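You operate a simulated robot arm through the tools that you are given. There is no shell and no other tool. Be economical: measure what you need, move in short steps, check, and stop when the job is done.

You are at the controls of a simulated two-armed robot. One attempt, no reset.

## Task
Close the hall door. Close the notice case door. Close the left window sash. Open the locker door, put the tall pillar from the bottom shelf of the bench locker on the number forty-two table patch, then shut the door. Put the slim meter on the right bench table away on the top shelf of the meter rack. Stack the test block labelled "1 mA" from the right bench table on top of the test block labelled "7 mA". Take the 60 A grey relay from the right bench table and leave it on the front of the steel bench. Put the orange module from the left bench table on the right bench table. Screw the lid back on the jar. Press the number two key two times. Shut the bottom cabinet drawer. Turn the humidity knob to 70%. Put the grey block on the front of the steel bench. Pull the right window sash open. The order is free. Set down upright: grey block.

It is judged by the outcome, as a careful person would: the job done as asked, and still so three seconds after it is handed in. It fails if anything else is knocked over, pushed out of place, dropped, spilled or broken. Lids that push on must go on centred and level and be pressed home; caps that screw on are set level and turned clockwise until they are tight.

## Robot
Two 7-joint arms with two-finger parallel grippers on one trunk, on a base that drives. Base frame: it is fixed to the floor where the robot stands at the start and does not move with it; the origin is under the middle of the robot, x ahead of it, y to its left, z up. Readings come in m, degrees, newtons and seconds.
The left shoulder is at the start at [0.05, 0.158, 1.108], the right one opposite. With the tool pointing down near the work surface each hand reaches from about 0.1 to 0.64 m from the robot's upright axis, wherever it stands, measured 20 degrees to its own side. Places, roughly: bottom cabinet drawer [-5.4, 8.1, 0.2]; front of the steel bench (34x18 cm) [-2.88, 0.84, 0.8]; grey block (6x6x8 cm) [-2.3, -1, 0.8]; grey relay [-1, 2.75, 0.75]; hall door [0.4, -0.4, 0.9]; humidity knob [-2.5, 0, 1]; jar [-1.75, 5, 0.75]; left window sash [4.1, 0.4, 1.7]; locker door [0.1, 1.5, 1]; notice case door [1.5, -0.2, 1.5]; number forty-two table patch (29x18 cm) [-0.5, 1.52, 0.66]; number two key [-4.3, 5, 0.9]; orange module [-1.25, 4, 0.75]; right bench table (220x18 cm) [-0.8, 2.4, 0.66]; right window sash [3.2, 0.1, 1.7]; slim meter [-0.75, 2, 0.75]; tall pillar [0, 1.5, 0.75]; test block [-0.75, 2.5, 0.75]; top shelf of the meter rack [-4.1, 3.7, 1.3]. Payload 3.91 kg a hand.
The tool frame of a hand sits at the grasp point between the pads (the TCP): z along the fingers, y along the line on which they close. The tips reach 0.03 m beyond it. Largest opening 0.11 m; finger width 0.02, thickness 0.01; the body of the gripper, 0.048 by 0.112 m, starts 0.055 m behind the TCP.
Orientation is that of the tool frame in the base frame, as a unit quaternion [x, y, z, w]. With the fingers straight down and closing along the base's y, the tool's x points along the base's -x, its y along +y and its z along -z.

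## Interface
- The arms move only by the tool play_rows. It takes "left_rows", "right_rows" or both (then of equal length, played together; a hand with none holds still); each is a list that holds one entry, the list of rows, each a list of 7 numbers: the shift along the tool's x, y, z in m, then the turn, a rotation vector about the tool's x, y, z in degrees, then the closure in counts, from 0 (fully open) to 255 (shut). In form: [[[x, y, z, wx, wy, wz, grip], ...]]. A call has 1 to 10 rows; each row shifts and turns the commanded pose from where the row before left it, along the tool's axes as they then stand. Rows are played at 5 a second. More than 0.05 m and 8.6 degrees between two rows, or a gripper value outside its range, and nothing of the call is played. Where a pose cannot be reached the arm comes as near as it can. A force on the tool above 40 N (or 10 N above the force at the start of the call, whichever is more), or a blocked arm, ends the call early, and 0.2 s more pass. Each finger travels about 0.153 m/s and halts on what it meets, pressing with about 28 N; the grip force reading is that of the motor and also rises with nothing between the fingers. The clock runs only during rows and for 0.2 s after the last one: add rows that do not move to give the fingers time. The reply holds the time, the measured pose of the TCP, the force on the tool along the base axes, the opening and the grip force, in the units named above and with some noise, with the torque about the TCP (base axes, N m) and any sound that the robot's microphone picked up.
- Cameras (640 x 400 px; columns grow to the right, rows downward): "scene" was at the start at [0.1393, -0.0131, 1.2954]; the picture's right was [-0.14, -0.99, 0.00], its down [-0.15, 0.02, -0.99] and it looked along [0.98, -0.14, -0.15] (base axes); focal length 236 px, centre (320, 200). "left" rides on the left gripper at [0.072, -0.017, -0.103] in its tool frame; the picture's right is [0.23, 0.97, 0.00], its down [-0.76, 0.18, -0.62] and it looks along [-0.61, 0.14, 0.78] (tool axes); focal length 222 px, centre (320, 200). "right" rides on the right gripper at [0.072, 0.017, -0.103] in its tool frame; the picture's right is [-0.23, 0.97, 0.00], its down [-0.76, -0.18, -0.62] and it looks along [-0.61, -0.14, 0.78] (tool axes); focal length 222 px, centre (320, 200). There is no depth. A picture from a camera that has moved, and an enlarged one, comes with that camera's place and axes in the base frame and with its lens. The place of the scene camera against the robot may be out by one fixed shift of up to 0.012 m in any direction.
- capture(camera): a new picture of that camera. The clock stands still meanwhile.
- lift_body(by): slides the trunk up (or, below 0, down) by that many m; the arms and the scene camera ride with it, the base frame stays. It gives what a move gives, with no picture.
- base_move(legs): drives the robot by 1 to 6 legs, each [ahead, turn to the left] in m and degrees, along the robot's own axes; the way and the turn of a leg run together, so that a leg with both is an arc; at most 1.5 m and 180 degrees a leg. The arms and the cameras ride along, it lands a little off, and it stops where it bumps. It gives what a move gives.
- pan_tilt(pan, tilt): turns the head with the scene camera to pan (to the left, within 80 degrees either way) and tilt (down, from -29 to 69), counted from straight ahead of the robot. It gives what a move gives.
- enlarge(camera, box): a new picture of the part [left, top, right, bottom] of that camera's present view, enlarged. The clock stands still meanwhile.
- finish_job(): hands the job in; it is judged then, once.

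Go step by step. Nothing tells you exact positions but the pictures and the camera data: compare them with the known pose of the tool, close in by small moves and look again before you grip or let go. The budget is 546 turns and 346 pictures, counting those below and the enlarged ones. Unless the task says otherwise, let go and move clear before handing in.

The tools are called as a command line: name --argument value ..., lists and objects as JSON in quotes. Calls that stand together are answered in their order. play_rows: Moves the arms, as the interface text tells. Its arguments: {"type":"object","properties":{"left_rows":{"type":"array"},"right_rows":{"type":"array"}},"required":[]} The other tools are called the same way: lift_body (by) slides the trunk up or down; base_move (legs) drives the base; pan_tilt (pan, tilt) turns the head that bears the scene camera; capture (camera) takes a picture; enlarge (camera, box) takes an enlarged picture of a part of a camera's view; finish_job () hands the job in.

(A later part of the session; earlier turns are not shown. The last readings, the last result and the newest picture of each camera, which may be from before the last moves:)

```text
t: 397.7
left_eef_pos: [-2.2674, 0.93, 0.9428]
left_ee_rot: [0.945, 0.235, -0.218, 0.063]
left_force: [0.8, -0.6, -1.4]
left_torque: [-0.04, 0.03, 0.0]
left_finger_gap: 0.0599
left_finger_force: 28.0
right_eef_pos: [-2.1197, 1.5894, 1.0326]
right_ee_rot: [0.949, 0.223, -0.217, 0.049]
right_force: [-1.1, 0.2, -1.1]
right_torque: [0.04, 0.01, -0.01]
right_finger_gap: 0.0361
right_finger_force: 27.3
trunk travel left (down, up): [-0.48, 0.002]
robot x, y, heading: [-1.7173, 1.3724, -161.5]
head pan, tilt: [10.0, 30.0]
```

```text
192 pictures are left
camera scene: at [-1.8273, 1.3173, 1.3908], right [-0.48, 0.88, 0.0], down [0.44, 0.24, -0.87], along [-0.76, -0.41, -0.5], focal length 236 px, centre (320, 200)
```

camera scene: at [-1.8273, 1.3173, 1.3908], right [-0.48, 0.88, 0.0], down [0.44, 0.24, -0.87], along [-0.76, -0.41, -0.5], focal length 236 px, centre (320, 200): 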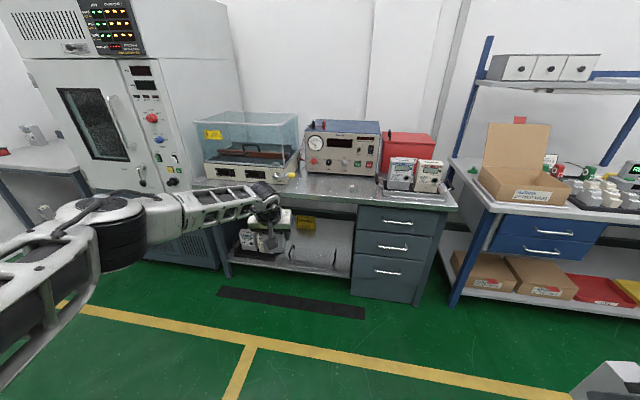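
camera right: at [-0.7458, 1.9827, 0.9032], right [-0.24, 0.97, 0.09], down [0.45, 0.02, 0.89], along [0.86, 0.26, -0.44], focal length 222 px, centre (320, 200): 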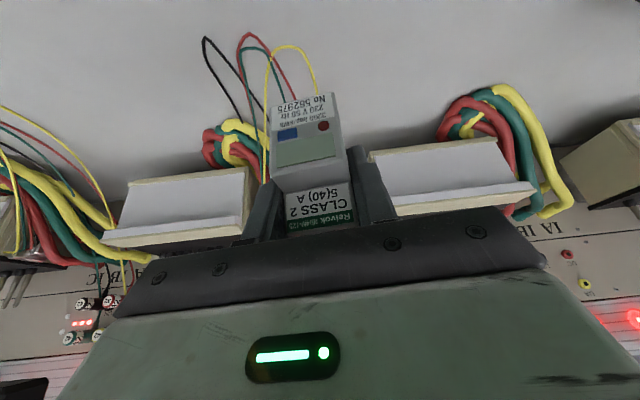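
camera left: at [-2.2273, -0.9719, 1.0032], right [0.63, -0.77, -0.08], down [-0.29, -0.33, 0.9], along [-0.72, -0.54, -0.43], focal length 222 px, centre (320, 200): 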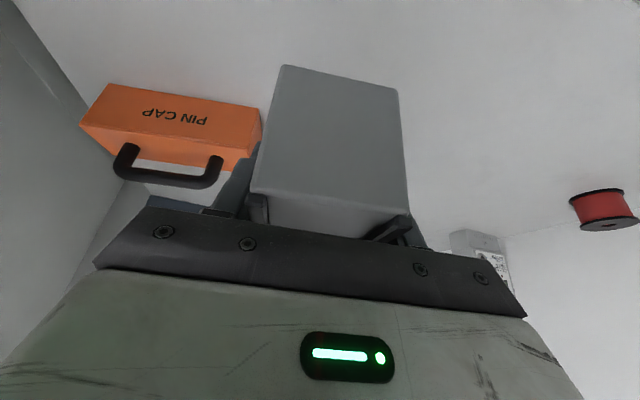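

base_move --legs '[[0.56, -0.5]]'

play_rows --left_rows '[[[0, -0.02, 0, 0, 0, 0, 255], [0, 0, 0, 0, 0, 0, 255]]]'

enlarge --camera "scene" --box '[150, 120, 400, 290]'

capture --camera "left"

```text
t: 400.9
left_eef_pos: [-2.7912, 0.7612, 0.9416]
left_ee_rot: [0.946, 0.233, -0.216, 0.062]
left_force: [0.5, -0.4, -2.4]
left_torque: [0.0, 0.03, -0.02]
left_finger_gap: 0.0599
left_finger_force: 28.1
right_eef_pos: [-2.6396, 1.4194, 1.0337]
right_ee_rot: [0.95, 0.22, -0.218, 0.048]
right_force: [0.0, 1.1, -1.7]
right_torque: [-0.01, -0.04, -0.02]
right_finger_gap: 0.0359
right_finger_force: 27.4
trunk travel left (down, up): [-0.48, 0.002]
robot x, y, heading: [-2.2387, 1.1977, -161.9]
head pan, tilt: [10.0, 30.0]
```

```text
t: 401.5
left_eef_pos: [-2.7995, 0.7804, 0.9417]
left_ee_rot: [0.946, 0.233, -0.217, 0.062]
left_force: [0.0, 0.2, -2.4]
left_torque: [0.02, 0.03, -0.03]
left_finger_gap: 0.0601
left_finger_force: 28.3
right_eef_pos: [-2.6401, 1.4189, 1.0333]
right_ee_rot: [0.95, 0.22, -0.218, 0.048]
right_force: [0.9, 0.7, -1.5]
right_torque: [0.01, 0.02, 0.0]
right_finger_gap: 0.0358
right_finger_force: 27.9
trunk travel left (down, up): [-0.48, 0.002]
robot x, y, heading: [-2.2408, 1.2004, -161.8]
head pan, tilt: [10.0, 30.0]
```

```text
2.35 times, centred on (275, 205) of scene
camera zoom: at [-2.3494, 1.1459, 1.3908], right [-0.47, 0.88, 0.0], down [0.44, 0.24, -0.87], along [-0.76, -0.41, -0.5], focal length 555 px, centre (426, 188)
```

zoom: 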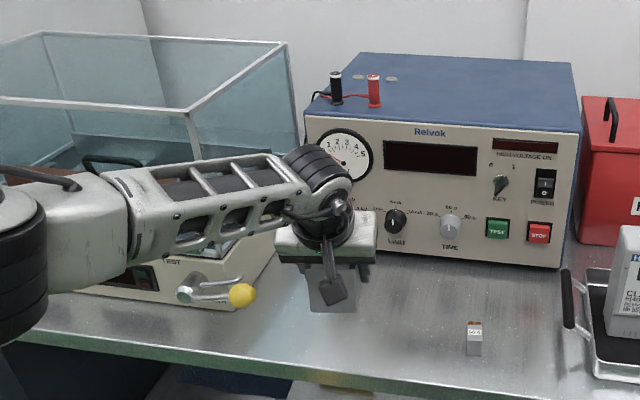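

```text
190 pictures are left
camera left: at [-2.7108, 0.847, 1.0026], right [0.64, -0.77, -0.08], down [-0.29, -0.34, 0.9], along [-0.72, -0.55, -0.43], focal length 222 px, centre (320, 200)
```

left: 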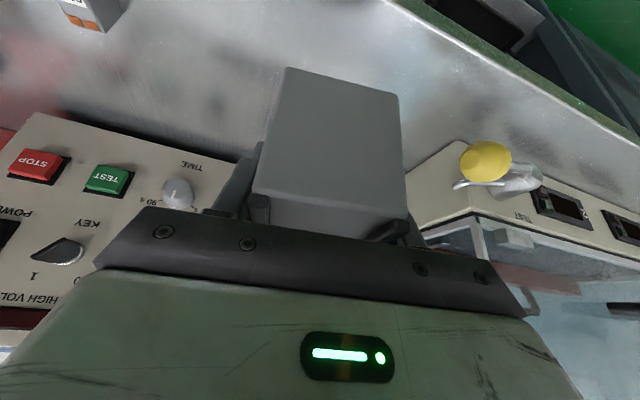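

Good placement laterally; I'll move 3 cm further in, then lower.

play_rows --left_rows '[[[-0.018, 0, 0.0088, 0, 0, 0, 255], [-0.018, 0, 0.0088, 0, 0, 0, 255], [0, 0, 0, 0, 0, 0, 255]]]'

lift_body --by -0.085

enlarge --camera "scene" --box '[200, 160, 400, 290]'

```text
t: 402.3
left_eef_pos: [-2.8355, 0.7597, 0.9415]
left_ee_rot: [0.946, 0.233, -0.217, 0.061]
left_force: [0.4, -0.3, -0.9]
left_torque: [-0.02, 0.04, -0.01]
left_finger_gap: 0.0598
left_finger_force: 28.3
right_eef_pos: [-2.6398, 1.4189, 1.0336]
right_ee_rot: [0.95, 0.22, -0.217, 0.048]
right_force: [-0.1, -0.3, -1.3]
right_torque: [-0.01, -0.01, -0.02]
right_finger_gap: 0.0358
right_finger_force: 28.1
trunk travel left (down, up): [-0.48, 0.002]
robot x, y, heading: [-2.2389, 1.2019, -161.9]
head pan, tilt: [10.0, 30.0]
```

```text
t: 403.5
left_eef_pos: [-2.8368, 0.7608, 0.8553]
left_ee_rot: [0.946, 0.233, -0.217, 0.062]
left_force: [-0.5, 0.3, -0.9]
left_torque: [0.02, 0.05, 0.02]
left_finger_gap: 0.0601
left_finger_force: 27.8
right_eef_pos: [-2.6403, 1.4201, 0.9483]
right_ee_rot: [0.95, 0.219, -0.218, 0.048]
right_force: [0.0, 0.2, -1.4]
right_torque: [-0.02, -0.02, -0.02]
right_finger_gap: 0.0358
right_finger_force: 28.3
trunk travel left (down, up): [-0.395, 0.087]
robot x, y, heading: [-2.2411, 1.2009, -162.1]
head pan, tilt: [10.0, 30.0]
```

```text
3.08 times, centred on (300, 225) of scene
camera zoom: at [-2.3495, 1.1462, 1.3059], right [-0.47, 0.88, 0.0], down [0.44, 0.24, -0.87], along [-0.76, -0.41, -0.5], focal length 726 px, centre (382, 123)
```

zoom: 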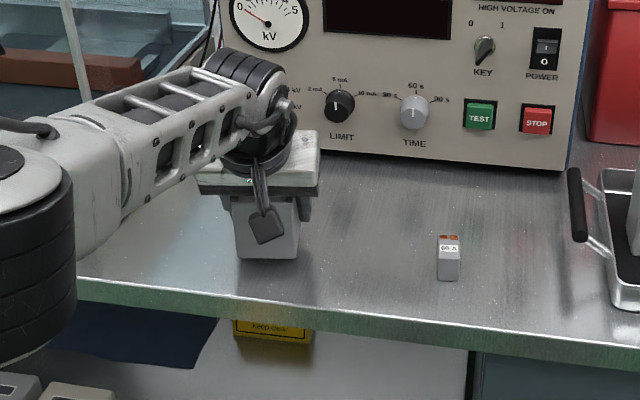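

lift_body --by -0.007

lift_body --by -0.004

lift_body --by -0.003

```text
t: 404.0
left_eef_pos: [-2.8353, 0.7596, 0.8492]
left_ee_rot: [0.946, 0.233, -0.218, 0.062]
left_force: [-0.2, 0.4, -2.2]
left_torque: [0.02, 0.03, 0.01]
left_finger_gap: 0.0596
left_finger_force: 28.3
right_eef_pos: [-2.6397, 1.42, 0.941]
right_ee_rot: [0.95, 0.22, -0.218, 0.048]
right_force: [0.0, -0.9, -2.1]
right_torque: [0.0, -0.05, 0.0]
right_finger_gap: 0.0356
right_finger_force: 27.7
trunk travel left (down, up): [-0.388, 0.094]
robot x, y, heading: [-2.2395, 1.2013, -162.1]
head pan, tilt: [10.0, 30.0]
```

```text
t: 404.6
left_eef_pos: [-2.835, 0.7604, 0.845]
left_ee_rot: [0.946, 0.232, -0.217, 0.063]
left_force: [-0.6, -0.8, -1.8]
left_torque: [0.02, 0.02, -0.02]
left_finger_gap: 0.0596
left_finger_force: 27.8
right_eef_pos: [-2.6397, 1.4199, 0.9376]
right_ee_rot: [0.95, 0.219, -0.218, 0.048]
right_force: [-0.8, 0.4, -2.1]
right_torque: [0.02, -0.01, 0.03]
right_finger_gap: 0.0358
right_finger_force: 28.1
trunk travel left (down, up): [-0.384, 0.098]
robot x, y, heading: [-2.241, 1.2002, -161.8]
head pan, tilt: [10.0, 30.0]
```

```text
t: 405.1
left_eef_pos: [-2.8358, 0.7606, 0.8421]
left_ee_rot: [0.946, 0.233, -0.217, 0.062]
left_force: [0.8, -0.6, 1.4]
left_torque: [0.09, -0.06, 0.0]
left_finger_gap: 0.0594
left_finger_force: 28.2
right_eef_pos: [-2.6391, 1.4202, 0.9344]
right_ee_rot: [0.95, 0.219, -0.219, 0.048]
right_force: [0.1, -0.7, -1.5]
right_torque: [-0.03, 0.0, 0.0]
right_finger_gap: 0.0364
right_finger_force: 28.0
trunk travel left (down, up): [-0.381, 0.101]
robot x, y, heading: [-2.2383, 1.2036, -162.2]
head pan, tilt: [10.0, 30.0]
```

Just in contact at the same height as on its table. Releasing and rising.

play_rows --left_rows '[[[0, 0, 0, 0, 0, 0, 220], [0, 0, 0, 0, 0, 0, 130], [0, 0, 0, 0, 0, 0, 40], [0, 0, 0, 0, 0, 0, 40]]]'

lift_body --by 0.1

capture --camera "left"

base_move --legs '[[-0.4, 0]]'

capture --camera "scene"

```text
t: 406.1
left_eef_pos: [-2.8366, 0.7596, 0.842]
left_ee_rot: [0.946, 0.232, -0.216, 0.062]
left_force: [-0.6, -0.4, 0.6]
left_torque: [0.01, -0.02, 0.0]
left_finger_gap: 0.0929
left_finger_force: 0.1
right_eef_pos: [-2.6395, 1.4194, 0.934]
right_ee_rot: [0.95, 0.219, -0.218, 0.048]
right_force: [0.1, -0.5, -1.2]
right_torque: [-0.01, 0.03, 0.0]
right_finger_gap: 0.0356
right_finger_force: 28.5
trunk travel left (down, up): [-0.381, 0.101]
robot x, y, heading: [-2.2364, 1.2025, -161.9]
head pan, tilt: [10.0, 30.0]
```

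```text
t: 407.4
left_eef_pos: [-2.8359, 0.7606, 0.9414]
left_ee_rot: [0.946, 0.232, -0.216, 0.062]
left_force: [-0.5, 0.9, -1.6]
left_torque: [-0.01, 0.0, -0.04]
left_finger_gap: 0.0928
left_finger_force: 0.1
right_eef_pos: [-2.6393, 1.4202, 1.0344]
right_ee_rot: [0.95, 0.219, -0.218, 0.048]
right_force: [0.8, -0.2, -1.3]
right_torque: [0.02, 0.01, -0.02]
right_finger_gap: 0.0359
right_finger_force: 27.9
trunk travel left (down, up): [-0.481, 0.001]
robot x, y, heading: [-2.2421, 1.1965, -161.8]
head pan, tilt: [10.0, 30.0]
```

```text
188 pictures are left
camera left: at [-2.746, 0.8275, 1.0029], right [0.64, -0.77, -0.08], down [-0.29, -0.34, 0.9], along [-0.72, -0.55, -0.43], focal length 222 px, centre (320, 200)
```

left: 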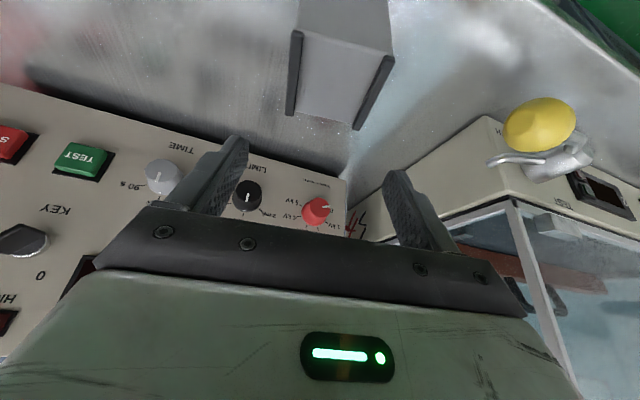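

```text
t: 409.9
left_eef_pos: [-2.4557, 0.8846, 0.9431]
left_ee_rot: [0.946, 0.232, -0.216, 0.062]
left_force: [-0.2, -0.9, 0.3]
left_torque: [-0.03, 0.01, -0.01]
left_finger_gap: 0.0926
left_finger_force: 0.0
right_eef_pos: [-2.2589, 1.5436, 1.0348]
right_ee_rot: [0.95, 0.219, -0.218, 0.047]
right_force: [0.6, -0.6, -2.0]
right_torque: [0.0, -0.02, -0.01]
right_finger_gap: 0.036
right_finger_force: 27.3
trunk travel left (down, up): [-0.481, 0.001]
robot x, y, heading: [-1.8607, 1.3256, -162.1]
head pan, tilt: [10.0, 30.0]
```

```text
187 pictures are left
camera scene: at [-1.9697, 1.2701, 1.3919], right [-0.47, 0.88, 0.0], down [0.44, 0.23, -0.87], along [-0.76, -0.41, -0.5], focal length 236 px, centre (320, 200)
```

scene: 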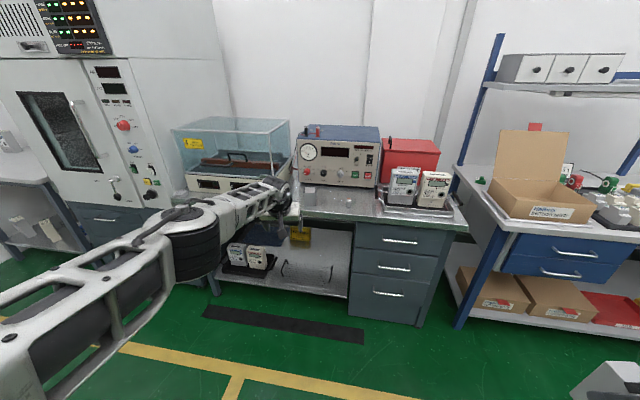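

The grey block and relay both stand on the steel bench front. Next, the humidity knob on the chamber: I'll drive opposite it with the left hand free.

base_move --legs '[[0, 90], [0.86, 0], [0, -90]]'

play_rows --left_rows '[[[-0.02, 0, -0.01, 0, -8, 0, 120], [-0.02, 0, -0.01, 0, -8, 0, 120], [-0.02, 0, -0.01, 0, -8, 0, 120], [-0.01, 0, 0, 0, -8, 0, 120], [0, 0, 0, 0, -8, 0, 120], [0, 0, 0, 0, -8, 0, 120], [0, 0, 0, 0, -8, 0, 120], [0, 0, 0, 0, -6, 0, 120]]]'

pan_tilt --pan 10 --tilt 15

capture --camera "scene"

```text
t: 422.1
left_eef_pos: [-2.1903, 0.0566, 0.9419]
left_ee_rot: [0.946, 0.234, -0.217, 0.063]
left_force: [-0.4, 0.7, 0.5]
left_torque: [0.02, -0.02, 0.02]
left_finger_gap: 0.0927
left_finger_force: 0.1
right_eef_pos: [-1.9973, 0.7166, 1.0349]
right_ee_rot: [0.949, 0.221, -0.218, 0.049]
right_force: [0.4, -0.4, -1.6]
right_torque: [0.02, 0.0, 0.03]
right_finger_gap: 0.0358
right_finger_force: 27.6
trunk travel left (down, up): [-0.481, 0.001]
robot x, y, heading: [-1.5958, 0.5027, -161.5]
head pan, tilt: [10.0, 30.0]
```

```text
t: 423.9
left_eef_pos: [-2.279, 0.0752, 1.0205]
left_ee_rot: [0.732, 0.179, -0.635, 0.169]
left_force: [0.1, 0.3, 0.2]
left_torque: [-0.01, -0.03, 0.0]
left_finger_gap: 0.0585
left_finger_force: 0.1
left hand out of reach, approached as far as the arm can: row 6, 7, 8
right_eef_pos: [-1.9974, 0.7177, 1.0345]
right_ee_rot: [0.949, 0.222, -0.218, 0.05]
right_force: [-0.5, -0.3, -1.4]
right_torque: [0.02, -0.03, 0.0]
right_finger_gap: 0.036
right_finger_force: 28.3
trunk travel left (down, up): [-0.481, 0.001]
robot x, y, heading: [-1.5982, 0.5014, -161.7]
head pan, tilt: [10.0, 30.0]
```

```text
t: 424.7
left_eef_pos: [-2.2794, 0.075, 1.0208]
left_ee_rot: [0.732, 0.18, -0.635, 0.169]
left_force: [0.1, -0.3, -0.2]
left_torque: [0.01, -0.01, -0.03]
left_finger_gap: 0.058
left_finger_force: 0.1
right_eef_pos: [-1.9977, 0.7166, 1.0363]
right_ee_rot: [0.949, 0.221, -0.218, 0.048]
right_force: [0.1, -0.2, -1.2]
right_torque: [-0.02, -0.02, 0.0]
right_finger_gap: 0.036
right_finger_force: 28.1
trunk travel left (down, up): [-0.481, 0.001]
robot x, y, heading: [-1.596, 0.5016, -161.7]
head pan, tilt: [10.0, 15.0]
```

```text
186 pictures are left
camera scene: at [-1.7086, 0.4436, 1.416], right [-0.47, 0.88, 0.0], down [0.23, 0.12, -0.97], along [-0.85, -0.46, -0.26], focal length 236 px, centre (320, 200)
```

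scene: 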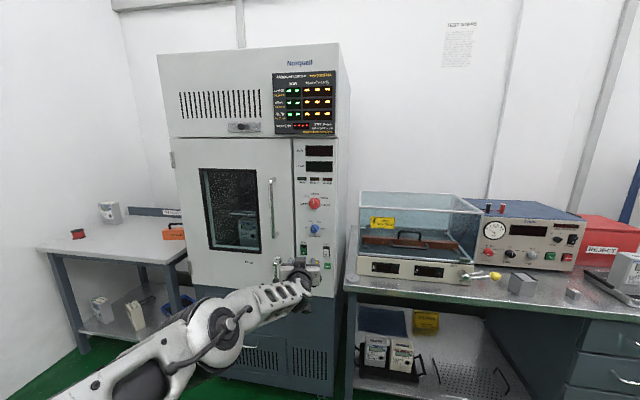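

enlarge --camera "scene" --box '[270, 180, 350, 290]'

enlarge --camera "scene" --box '[295, 190, 335, 245]'

```text
3.64 times, centred on (310, 235) of scene
camera zoom: at [-1.7086, 0.4436, 1.416], right [-0.47, 0.88, 0.0], down [0.23, 0.12, -0.97], along [-0.85, -0.46, -0.26], focal length 858 px, centre (356, 73)
```

zoom: 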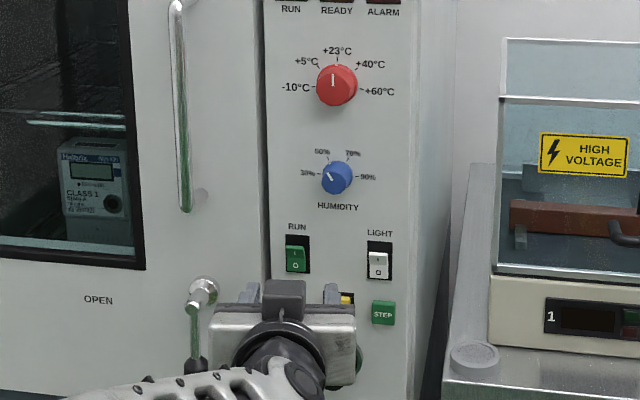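

```text
7.27 times, centred on (315, 218) of scene
camera zoom: at [-1.7086, 0.4436, 1.416], right [-0.47, 0.88, 0.0], down [0.23, 0.12, -0.97], along [-0.85, -0.46, -0.26], focal length 1715 px, centre (356, 73)
```

zoom: 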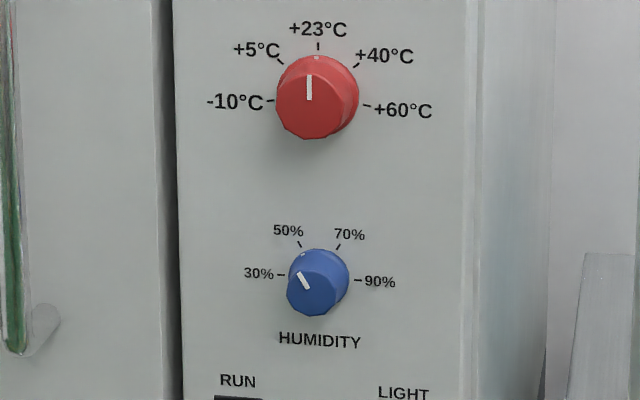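

The knob points at 50% now; 70% is 60° clockwise from there. I'll level and square the left hand, pull it back a little, and drive closer.

play_rows --left_rows '[[[0, 0, -0.04, 5.3, 0, 0.7, 150], [0, 0, -0.04, 5.3, 0, 0.7, 150], [0, 0, -0.04, 0, -4, 0, 150], [0, 0, -0.04, 0, -4, 0, 150], [0, 0, -0.02, 0, 0, 0, 150]]]'

base_move --legs '[[0.24, -0.5]]'

capture --camera "left"

capture --camera "scene"

```text
t: 425.9
left_eef_pos: [-2.3034, 0.1612, 1.0493]
left_ee_rot: [0.709, 0.141, -0.675, 0.15]
left_force: [-0.4, -0.4, 0.8]
left_torque: [0.0, -0.01, 0.01]
left_finger_gap: 0.0451
left_finger_force: 0.1
left hand out of reach, approached as far as the arm can: row 1, 2, 3, 4, 5
right_eef_pos: [-1.9965, 0.7182, 1.0357]
right_ee_rot: [0.949, 0.222, -0.218, 0.049]
right_force: [-0.5, 0.3, -1.9]
right_torque: [0.01, -0.01, -0.01]
right_finger_gap: 0.036
right_finger_force: 28.3
trunk travel left (down, up): [-0.481, 0.001]
robot x, y, heading: [-1.5956, 0.5001, -161.6]
head pan, tilt: [10.0, 15.0]
```

```text
t: 427.7
left_eef_pos: [-2.5348, 0.0964, 1.0476]
left_ee_rot: [0.711, 0.137, -0.674, 0.144]
left_force: [10.0, 2.3, -6.4]
left_torque: [0.15, -0.04, 0.24]
left_finger_gap: 0.0459
left_finger_force: 1.0
right_eef_pos: [-2.2218, 0.6485, 1.0346]
right_ee_rot: [0.95, 0.216, -0.218, 0.046]
right_force: [-0.2, 0.4, -1.6]
right_torque: [-0.01, -0.03, -0.02]
right_finger_gap: 0.036
right_finger_force: 28.1
trunk travel left (down, up): [-0.481, 0.001]
robot x, y, heading: [-1.8235, 0.4275, -162.3]
head pan, tilt: [10.0, 15.0]
```

```text
183 pictures are left
camera left: at [-2.4424, 0.1522, 0.9809], right [0.39, -0.9, -0.21], down [0.6, 0.08, 0.8], along [-0.7, -0.44, 0.57], focal length 222 px, centre (320, 200)
```

left: 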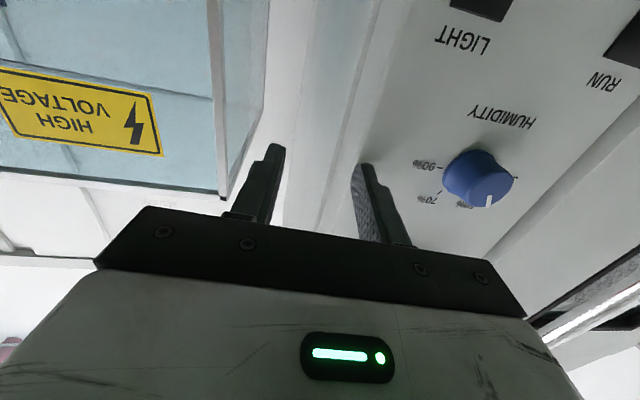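

```text
182 pictures are left
camera scene: at [-1.9367, 0.371, 1.416], right [-0.46, 0.89, 0.0], down [0.23, 0.12, -0.97], along [-0.86, -0.45, -0.26], focal length 236 px, centre (320, 200)
```

scene: 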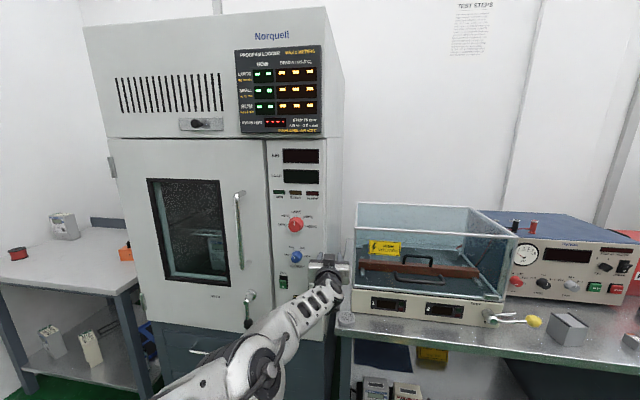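

The arm's posture shifted the hand to the right and a finger touched the panel edge; I'll back off at once and fix the pose.

base_move --legs '[[-0.2, 0]]'

play_rows --left_rows '[[[0, 0.03, 0, 0, 0, 0, 150], [0, 0.03, 0, 0, 0, 0, 150], [0, 0.03, 0, 0, 0, 0, 150], [0, 0, 0, 0, 0, 0, 150]]]'

capture --camera "scene"

```text
t: 429.2
left_eef_pos: [-2.3461, 0.1572, 1.049]
left_ee_rot: [0.711, 0.138, -0.674, 0.145]
left_force: [-0.3, -0.7, -0.2]
left_torque: [0.04, -0.01, -0.01]
left_finger_gap: 0.0453
left_finger_force: 0.0
right_eef_pos: [-2.0338, 0.7079, 1.0356]
right_ee_rot: [0.951, 0.216, -0.218, 0.047]
right_force: [0.1, 0.5, -1.9]
right_torque: [-0.03, -0.05, 0.01]
right_finger_gap: 0.0359
right_finger_force: 28.1
trunk travel left (down, up): [-0.481, 0.001]
robot x, y, heading: [-1.6383, 0.484, -162.4]
head pan, tilt: [10.0, 15.0]
```

```text
t: 430.2
left_eef_pos: [-2.3453, 0.0909, 1.0698]
left_ee_rot: [0.717, 0.143, -0.666, 0.148]
left_force: [-0.2, 0.1, -0.2]
left_torque: [-0.02, 0.03, 0.03]
left_finger_gap: 0.0452
left_finger_force: 0.0
left hand out of reach, approached as far as the arm can: row 1, 2, 3
right_eef_pos: [-2.0345, 0.7079, 1.0344]
right_ee_rot: [0.951, 0.216, -0.218, 0.048]
right_force: [0.0, 0.6, -1.2]
right_torque: [-0.01, -0.04, -0.03]
right_finger_gap: 0.0357
right_finger_force: 28.0
trunk travel left (down, up): [-0.481, 0.001]
robot x, y, heading: [-1.6357, 0.4858, -162.3]
head pan, tilt: [10.0, 15.0]
```

```text
181 pictures are left
camera scene: at [-1.7492, 0.431, 1.4161], right [-0.46, 0.89, 0.0], down [0.23, 0.12, -0.97], along [-0.86, -0.45, -0.26], focal length 236 px, centre (320, 200)
```

scene: 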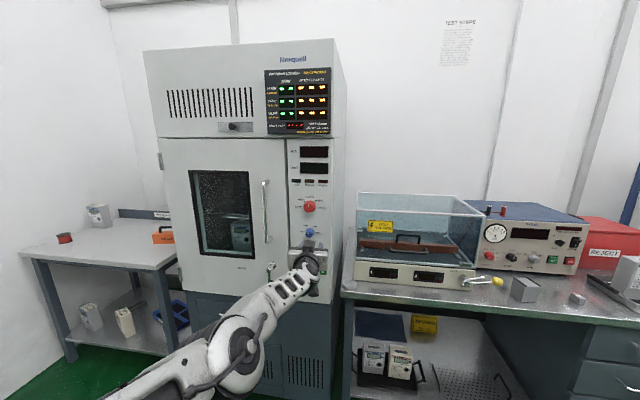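

Nothing was disturbed. A level hand needs the shoulder lower than the hand, so I'll lower the trunk 0.3 m and raise the left arm correspondingly.

lift_body --by -0.3

play_rows --left_rows '[[[-0.04, 0, -0.02, 0, 0, 0, 150], [-0.04, 0, -0.03, 0, 0, 0, 150], [-0.04, 0, -0.03, 0, 0, 0, 150], [-0.04, 0, -0.03, 0, 0, 0, 150], [-0.04, 0, -0.03, 0, 0, 0, 150], [-0.04, 0, -0.03, 0, 0, 0, 150], [-0.03, 0, 0, 0, 0, 0, 150]]]'

capture --camera "scene"

```text
t: 433.2
left_eef_pos: [-2.3454, 0.0906, 0.7699]
left_ee_rot: [0.715, 0.144, -0.667, 0.15]
left_force: [0.8, 0.2, 0.0]
left_torque: [-0.02, 0.01, -0.02]
left_finger_gap: 0.0453
left_finger_force: 0.1
right_eef_pos: [-2.0349, 0.7085, 0.7341]
right_ee_rot: [0.95, 0.216, -0.218, 0.048]
right_force: [0.3, -0.1, -0.9]
right_torque: [-0.02, -0.03, 0.01]
right_finger_gap: 0.0357
right_finger_force: 27.4
trunk travel left (down, up): [-0.181, 0.301]
robot x, y, heading: [-1.6345, 0.484, -162.3]
head pan, tilt: [10.0, 15.0]
```

```text
t: 434.9
left_eef_pos: [-2.2316, 0.1526, 1.0294]
left_ee_rot: [0.716, 0.143, -0.667, 0.149]
left_force: [0.1, -0.2, 0.7]
left_torque: [0.01, 0.03, 0.0]
left_finger_gap: 0.0452
left_finger_force: 0.1
left hand out of reach, approached as far as the arm can: row 1
right_eef_pos: [-2.034, 0.7082, 0.7347]
right_ee_rot: [0.95, 0.217, -0.218, 0.047]
right_force: [0.0, -1.0, -1.8]
right_torque: [-0.02, 0.0, -0.01]
right_finger_gap: 0.036
right_finger_force: 28.0
trunk travel left (down, up): [-0.181, 0.301]
robot x, y, heading: [-1.6362, 0.486, -162.3]
head pan, tilt: [10.0, 15.0]
```

```text
180 pictures are left
camera scene: at [-1.7491, 0.4308, 1.116], right [-0.46, 0.89, 0.0], down [0.23, 0.12, -0.97], along [-0.86, -0.45, -0.26], focal length 236 px, centre (320, 200)
```

scene: 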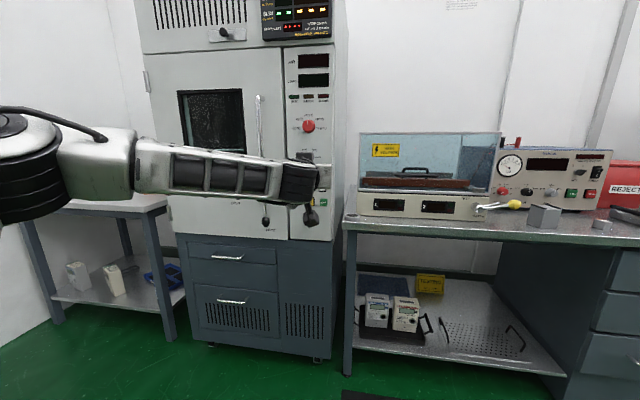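

Now it moves freely. Squaring the hand and shifting left to line up with the knob, then driving in 0.15 m.

play_rows --left_rows '[[[0, 0.035, 0, 6, 0, 0.4, 140], [0, 0.035, 0, 0, -4, 0, 140], [0, 0, 0, 0, 0, 0, 140]]]'

base_move --legs '[[0.14, 0]]'

capture --camera "left"

enlarge --camera "scene" --box '[270, 90, 370, 220]'

```text
t: 435.6
left_eef_pos: [-2.206, 0.0869, 1.0303]
left_ee_rot: [0.699, 0.1, -0.698, 0.116]
left_force: [0.2, -0.2, -0.1]
left_torque: [0.01, 0.02, -0.04]
left_finger_gap: 0.0497
left_finger_force: 0.1
right_eef_pos: [-2.0341, 0.7081, 0.7347]
right_ee_rot: [0.95, 0.216, -0.218, 0.047]
right_force: [0.0, 0.1, -2.0]
right_torque: [0.03, 0.01, 0.0]
right_finger_gap: 0.0357
right_finger_force: 28.1
trunk travel left (down, up): [-0.181, 0.301]
robot x, y, heading: [-1.6359, 0.4891, -162.4]
head pan, tilt: [10.0, 15.0]
```

```text
t: 437.0
left_eef_pos: [-2.3414, 0.0457, 1.0305]
left_ee_rot: [0.7, 0.1, -0.698, 0.116]
left_force: [-0.2, 0.2, 0.4]
left_torque: [0.01, 0.01, -0.03]
left_finger_gap: 0.0495
left_finger_force: 0.1
right_eef_pos: [-2.1676, 0.6663, 0.734]
right_ee_rot: [0.951, 0.215, -0.218, 0.047]
right_force: [-0.6, -0.4, -1.3]
right_torque: [-0.01, -0.02, -0.03]
right_finger_gap: 0.0361
right_finger_force: 27.9
trunk travel left (down, up): [-0.181, 0.301]
robot x, y, heading: [-1.7704, 0.4431, -162.5]
head pan, tilt: [10.0, 15.0]
```

```text
179 pictures are left
camera left: at [-2.247, 0.092, 0.9578], right [0.3, -0.93, -0.21], down [0.64, 0.04, 0.76], along [-0.71, -0.36, 0.61], focal length 222 px, centre (320, 200)
```

left: 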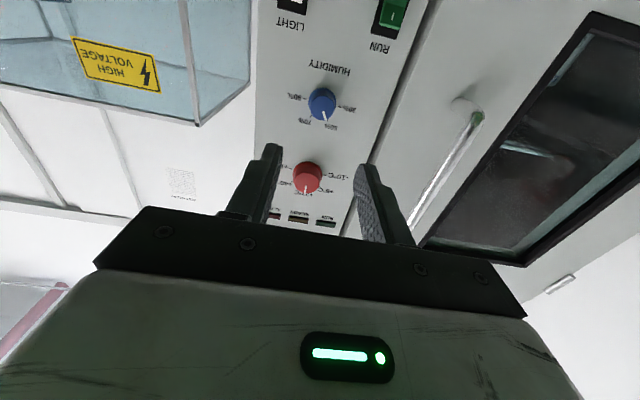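

```text
3.08 times, centred on (320, 155) of scene
camera zoom: at [-1.8833, 0.3886, 1.116], right [-0.46, 0.89, 0.0], down [0.23, 0.12, -0.97], along [-0.86, -0.45, -0.26], focal length 726 px, centre (320, 338)
```

zoom: 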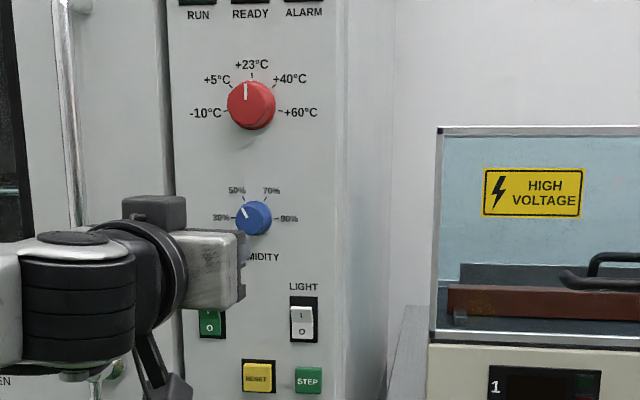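

The knob is dead ahead (same v and z as the TCP). Advancing 0.145 m.

play_rows --left_rows '[[[0, 0, 0.04, 0, 0, 0, 140], [0, 0, 0.04, 0, 0, 0, 140], [0, 0, 0.035, 0, 0, 0, 140], [0, 0, 0.02, 0, 0, 0, 140], [0, 0, 0, 0, 0, 0, 140]]]'

capture --camera "left"

```text
t: 438.2
left_eef_pos: [-2.4708, 0.004, 1.0305]
left_ee_rot: [0.7, 0.1, -0.698, 0.116]
left_force: [-0.4, -0.5, 0.8]
left_torque: [-0.01, 0.0, 0.0]
left_finger_gap: 0.0496
left_finger_force: 0.1
right_eef_pos: [-2.1666, 0.666, 0.7335]
right_ee_rot: [0.951, 0.215, -0.219, 0.048]
right_force: [-0.2, 0.4, -1.4]
right_torque: [0.02, -0.04, 0.01]
right_finger_gap: 0.0361
right_finger_force: 28.4
trunk travel left (down, up): [-0.181, 0.301]
robot x, y, heading: [-1.7682, 0.44, -162.7]
head pan, tilt: [10.0, 15.0]
```

```text
177 pictures are left
camera left: at [-2.3765, 0.0508, 0.958], right [0.3, -0.93, -0.21], down [0.64, 0.04, 0.77], along [-0.71, -0.36, 0.61], focal length 222 px, centre (320, 200)
```

left: 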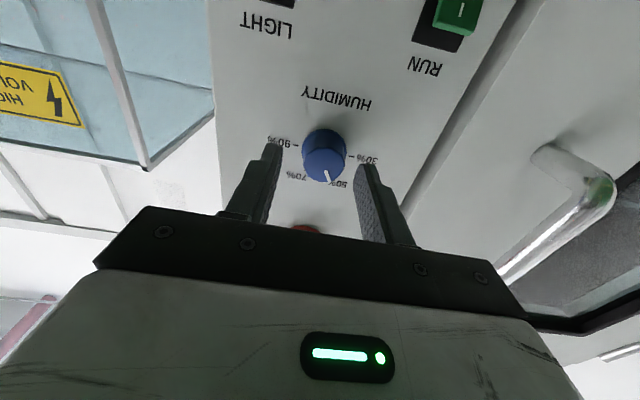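

play_rows --left_rows '[[[0, 0, 0.012, 0, 0, 0, 140], [0, 0, 0.007, 0, 0, 0, 140], [0, 0, 0, 0, 0, 0, 200], [0, 0, 0, 0, 0, 0, 255], [0, 0, 0, 0, 0, 0, 255]]]'

capture --camera "left"

```text
t: 439.4
left_eef_pos: [-2.4865, -0.0042, 1.0307]
left_ee_rot: [0.699, 0.103, -0.698, 0.118]
left_force: [3.6, -8.7, -0.2]
left_torque: [-0.13, 0.57, 0.44]
left_finger_gap: 0.0322
left_finger_force: 45.0
right_eef_pos: [-2.1682, 0.6664, 0.7351]
right_ee_rot: [0.951, 0.216, -0.217, 0.048]
right_force: [0.1, 0.6, -1.1]
right_torque: [-0.02, 0.0, 0.01]
right_finger_gap: 0.0359
right_finger_force: 27.9
trunk travel left (down, up): [-0.181, 0.301]
robot x, y, heading: [-1.7735, 0.4421, -162.4]
head pan, tilt: [10.0, 15.0]
```

```text
176 pictures are left
camera left: at [-2.3931, 0.042, 0.9577], right [0.3, -0.93, -0.21], down [0.64, 0.04, 0.76], along [-0.7, -0.36, 0.61], focal length 222 px, centre (320, 200)
```

left: 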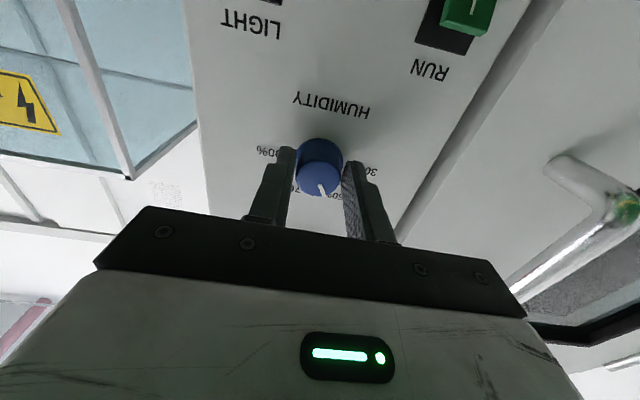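

The knob is gripped. Turning clockwise 32° first to check.

play_rows --left_rows '[[[0, 0, 0, 0, 0, 8, 255], [0, 0, 0, 0, 0, 8, 255], [0, 0, 0, 0, 0, 8, 255], [0, 0, 0, 0, 0, 8, 255]]]'

enlarge --camera "left" --box '[220, 60, 420, 240]'

```text
t: 440.4
left_eef_pos: [-2.4856, -0.0071, 1.0304]
left_ee_rot: [0.7, -0.092, -0.638, 0.306]
left_force: [1.5, -16.3, 4.5]
left_torque: [0.19, -0.31, 0.67]
left_finger_gap: 0.0321
left_finger_force: 44.6
right_eef_pos: [-2.1682, 0.665, 0.7351]
right_ee_rot: [0.951, 0.215, -0.219, 0.045]
right_force: [0.4, 0.3, -1.2]
right_torque: [0.0, -0.01, 0.04]
right_finger_gap: 0.036
right_finger_force: 27.9
trunk travel left (down, up): [-0.181, 0.301]
robot x, y, heading: [-1.7718, 0.4451, -162.5]
head pan, tilt: [10.0, 15.0]
```

```text
2.22 times, centred on (320, 150) of left
camera zoom: at [-2.3798, 0.001, 0.9612], right [0.29, -0.89, 0.34], down [0.51, 0.45, 0.73], along [-0.81, -0.04, 0.59], focal length 494 px, centre (320, 311)
```

zoom: 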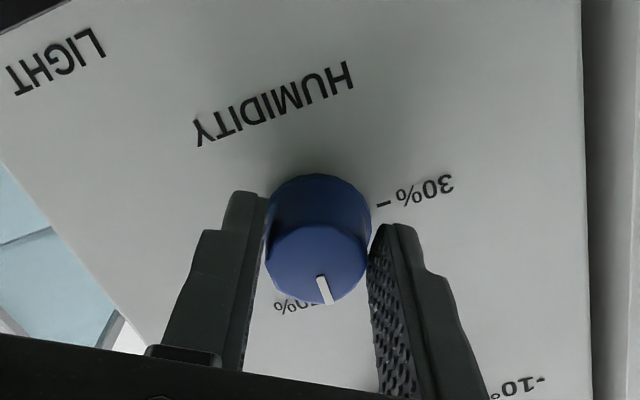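

The knob follows. Turning the remaining 28°.

play_rows --left_rows '[[[0.0015, 0.0025, 0, 0, 0, 7, 255], [0, 0, 0, 0, 0, 7, 255], [0, 0, 0, 0, 0, 7, 255], [0, 0, 0, 0, 0, 7, 255], [0, 0, 0, 0, 0, 0, 255]]]'

enlarge --camera "scene" --box '[280, 110, 340, 190]'

enlarge --camera "left" --box '[220, 60, 420, 240]'

```text
t: 441.6
left_eef_pos: [-2.4857, -0.008, 1.0328]
left_ee_rot: [0.656, -0.259, -0.546, 0.452]
left_force: [-10.9, -19.1, 11.3]
left_torque: [0.04, 0.18, 0.51]
left_finger_gap: 0.0318
left_finger_force: 45.1
right_eef_pos: [-2.168, 0.6646, 0.7342]
right_ee_rot: [0.95, 0.217, -0.218, 0.048]
right_force: [-0.9, -0.4, -2.0]
right_torque: [0.01, 0.0, -0.03]
right_finger_gap: 0.0363
right_finger_force: 28.0
trunk travel left (down, up): [-0.181, 0.301]
robot x, y, heading: [-1.7715, 0.4439, -162.7]
head pan, tilt: [10.0, 15.0]
```

```text
5.00 times, centred on (310, 150) of scene
camera zoom: at [-1.8833, 0.3874, 1.1161], right [-0.46, 0.89, 0.0], down [0.23, 0.12, -0.97], along [-0.86, -0.45, -0.26], focal length 1179 px, centre (370, 450)
```

zoom: 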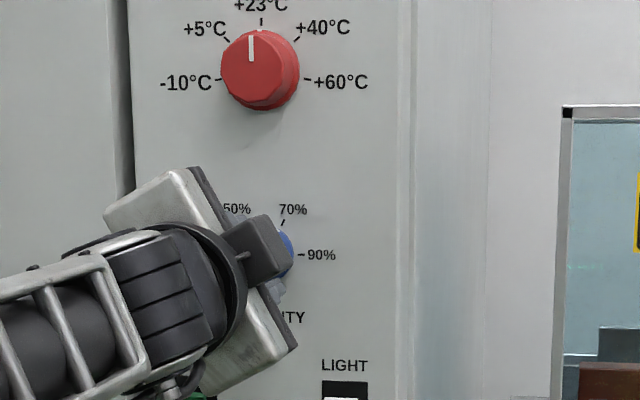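

```text
2.22 times, centred on (320, 150) of left
camera zoom: at [-2.37, -0.029, 0.9826], right [0.21, -0.63, 0.74], down [0.42, 0.75, 0.52], along [-0.89, 0.2, 0.42], focal length 494 px, centre (320, 311)
```

zoom: 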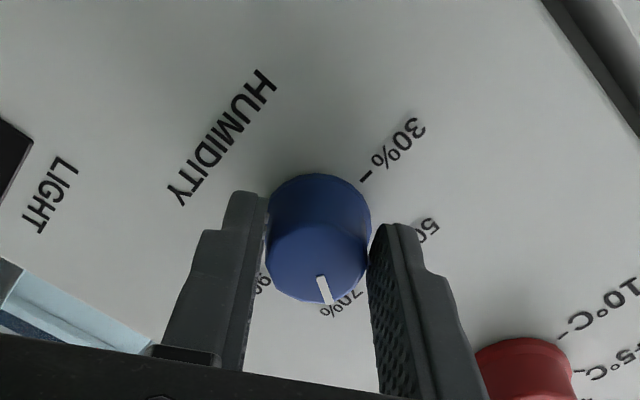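

The pointer is near 70%. Releasing and backing off to verify.

play_rows --left_rows '[[[0, 0, 0, 0, 0, 0, 130], [0, 0, 0, 0, 0, 0, 130], [0, 0, -0.04, 0, 0, 0, 130], [0, 0, -0.04, 0, 0, 0, 130], [0, 0, -0.03, 0, 0, -8, 130], [0, 0.0, 0, 0, 0, -8, 130], [0, 0.0, 0, 0, 0, -8, 130], [0, 0.0, 0, 0, 0, -8, 130], [0, 0.0, 0, 0, 0, -8, 130], [0, 0.0, 0, 0, 0, -8, 130]]]'

capture --camera "left"

enlarge --camera "scene" --box '[280, 110, 340, 190]'

```text
t: 443.8
left_eef_pos: [-2.4701, -0.0014, 1.0255]
left_ee_rot: [0.714, 0.014, -0.667, 0.212]
left_force: [-1.0, -0.4, -0.3]
left_torque: [0.02, 0.03, -0.03]
left_finger_gap: 0.0537
left_finger_force: 0.0
left hand out of reach, approached as far as the arm can: row 3, 4, 5
right_eef_pos: [-2.1678, 0.6657, 0.7354]
right_ee_rot: [0.951, 0.214, -0.218, 0.047]
right_force: [-0.2, 0.8, -1.2]
right_torque: [0.02, 0.0, 0.02]
right_finger_gap: 0.0359
right_finger_force: 28.4
trunk travel left (down, up): [-0.181, 0.301]
robot x, y, heading: [-1.7688, 0.4449, -162.6]
head pan, tilt: [10.0, 15.0]
```

```text
172 pictures are left
camera left: at [-2.3691, 0.0285, 0.9546], right [0.32, -0.95, 0.06], down [0.56, 0.24, 0.79], along [-0.76, -0.22, 0.61], focal length 222 px, centre (320, 200)
```

left: 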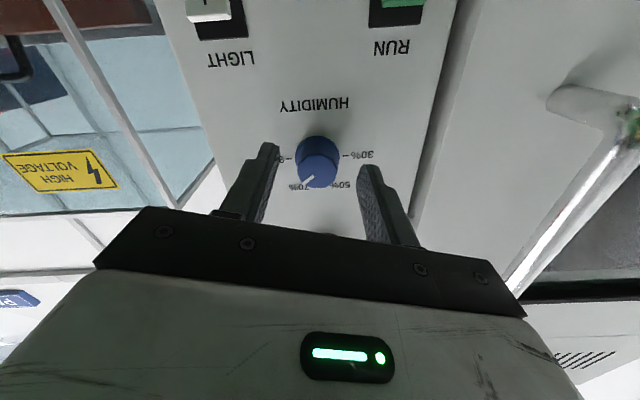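

```text
5.00 times, centred on (310, 150) of scene
camera zoom: at [-1.8834, 0.3886, 1.116], right [-0.46, 0.89, 0.0], down [0.23, 0.12, -0.97], along [-0.86, -0.45, -0.26], focal length 1179 px, centre (370, 450)
```

zoom: 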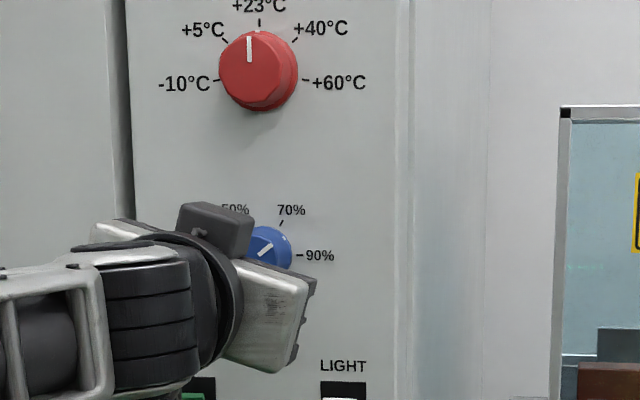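

base_move --legs '[[-0.15, 0]]'

capture --camera "scene"

enlarge --camera "left" --box '[270, 80, 370, 180]'

```text
t: 445.1
left_eef_pos: [-2.3292, 0.0475, 1.0265]
left_ee_rot: [0.714, 0.012, -0.667, 0.213]
left_force: [-0.7, 0.8, 0.4]
left_torque: [-0.03, 0.03, 0.01]
left_finger_gap: 0.0537
left_finger_force: 0.1
right_eef_pos: [-2.0246, 0.7109, 0.7344]
right_ee_rot: [0.951, 0.213, -0.219, 0.046]
right_force: [0.5, 0.5, -1.6]
right_torque: [0.0, 0.02, -0.02]
right_finger_gap: 0.0357
right_finger_force: 27.8
trunk travel left (down, up): [-0.181, 0.301]
robot x, y, heading: [-1.627, 0.4893, -162.5]
head pan, tilt: [10.0, 15.0]
```

```text
170 pictures are left
camera scene: at [-1.7409, 0.4338, 1.1161], right [-0.46, 0.89, 0.0], down [0.23, 0.12, -0.97], along [-0.86, -0.44, -0.26], focal length 236 px, centre (320, 200)
```

scene: 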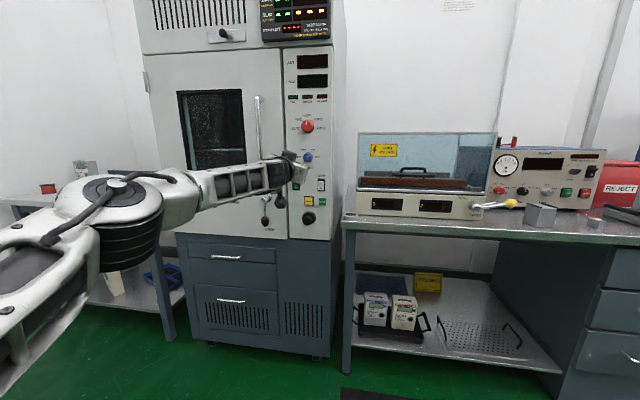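

```text
4.00 times, centred on (320, 130) of left
camera zoom: at [-2.2279, 0.0753, 0.9547], right [0.32, -0.95, 0.06], down [0.56, 0.24, 0.79], along [-0.77, -0.22, 0.61], focal length 888 px, centre (320, 480)
```

zoom: 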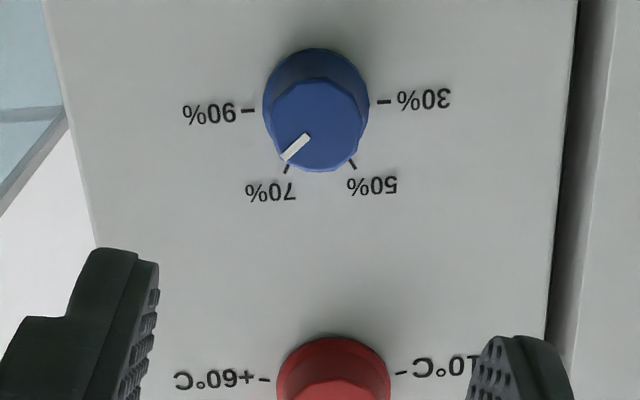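

enlarge --camera "scene" --box '[293, 140, 323, 175]'

```text
11.43 times, centred on (308, 158) of scene
camera zoom: at [-1.7409, 0.4338, 1.1161], right [-0.46, 0.89, 0.0], down [0.23, 0.12, -0.97], along [-0.86, -0.44, -0.26], focal length 2695 px, centre (457, 686)
```

zoom: 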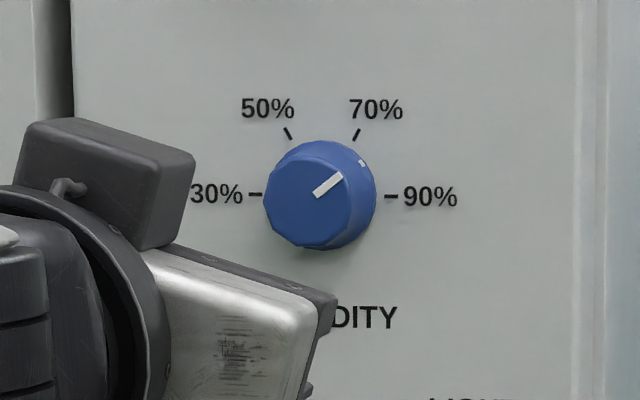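

The pointer is at about 52°, i.e. roughly 22° past the 70% tick (29°). I'll regrip and turn it back counter-clockwise.

play_rows --left_rows '[[[-0.005, 0.0, 0, 0, 0, -6, 130], [0, 0, 0, 0, 0, -6, 130]]]'

base_move --legs '[[0.145, 0]]'

capture --camera "left"

```text
t: 445.8
left_eef_pos: [-2.3301, 0.0486, 1.0306]
left_ee_rot: [0.709, 0.086, -0.686, 0.14]
left_force: [0.2, -0.7, -0.2]
left_torque: [-0.02, 0.02, 0.02]
left_finger_gap: 0.054
left_finger_force: 0.1
right_eef_pos: [-2.024, 0.7122, 0.7335]
right_ee_rot: [0.951, 0.214, -0.218, 0.048]
right_force: [0.5, 0.1, -1.9]
right_torque: [-0.03, -0.03, 0.0]
right_finger_gap: 0.0358
right_finger_force: 28.5
trunk travel left (down, up): [-0.181, 0.301]
robot x, y, heading: [-1.6248, 0.489, -162.5]
head pan, tilt: [10.0, 15.0]
```

```text
t: 447.1
left_eef_pos: [-2.4701, 0.0067, 1.0324]
left_ee_rot: [0.709, 0.085, -0.686, 0.14]
left_force: [-0.4, -0.2, -0.7]
left_torque: [0.0, 0.02, 0.03]
left_finger_gap: 0.0539
left_finger_force: 0.1
right_eef_pos: [-2.1636, 0.6702, 0.7332]
right_ee_rot: [0.951, 0.211, -0.219, 0.046]
right_force: [-0.3, -0.2, -1.4]
right_torque: [-0.02, 0.0, 0.02]
right_finger_gap: 0.036
right_finger_force: 27.6
trunk travel left (down, up): [-0.181, 0.301]
robot x, y, heading: [-1.7673, 0.4448, -162.9]
head pan, tilt: [10.0, 15.0]
```

```text
167 pictures are left
camera left: at [-2.3736, 0.0493, 0.9605], right [0.32, -0.94, -0.15], down [0.61, 0.08, 0.79], along [-0.73, -0.34, 0.6], focal length 222 px, centre (320, 200)
```

left: 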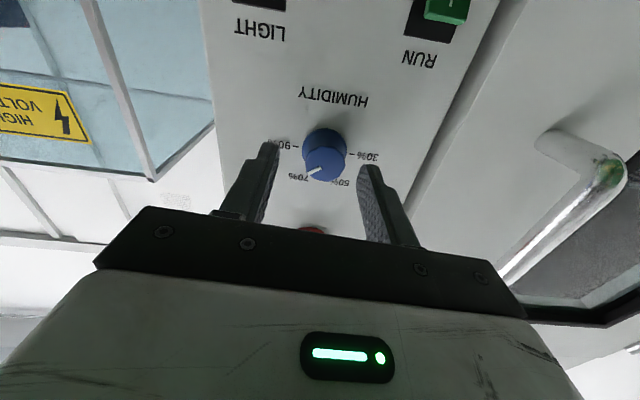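

play_rows --left_rows '[[[0, 0, 0.012, 0, 0, 0, 130], [0, 0, 0.007, 0, 0, 0, 130], [0, 0, 0, 0, 0, 0, 200], [0, 0, 0, 0, 0, 0, 255], [0, 0, 0, 0, 0, 0, 255]]]'

enlarge --camera "left" --box '[260, 100, 390, 210]'

```text
t: 448.3
left_eef_pos: [-2.4842, -0.0029, 1.0297]
left_ee_rot: [0.709, 0.087, -0.685, 0.142]
left_force: [1.9, -10.0, 1.4]
left_torque: [-0.01, 0.28, 0.31]
left_finger_gap: 0.031
left_finger_force: 45.6
left hand out of reach, approached as far as the arm can: row 2
right_eef_pos: [-2.1632, 0.6706, 0.7344]
right_ee_rot: [0.951, 0.214, -0.218, 0.046]
right_force: [-0.2, 0.3, -2.0]
right_torque: [0.01, -0.01, 0.0]
right_finger_gap: 0.0355
right_finger_force: 28.1
trunk travel left (down, up): [-0.181, 0.301]
robot x, y, heading: [-1.767, 0.4446, -162.6]
head pan, tilt: [10.0, 15.0]
```

```text
3.64 times, centred on (325, 155) of left
camera zoom: at [-2.3876, 0.0404, 0.9582], right [0.32, -0.94, -0.15], down [0.61, 0.08, 0.79], along [-0.72, -0.34, 0.6], focal length 808 px, centre (302, 364)
```

zoom: 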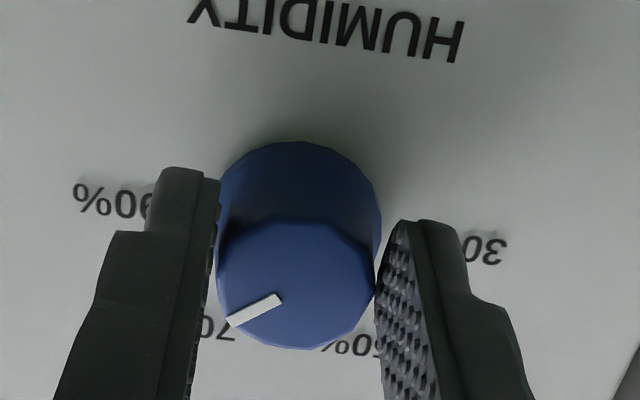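

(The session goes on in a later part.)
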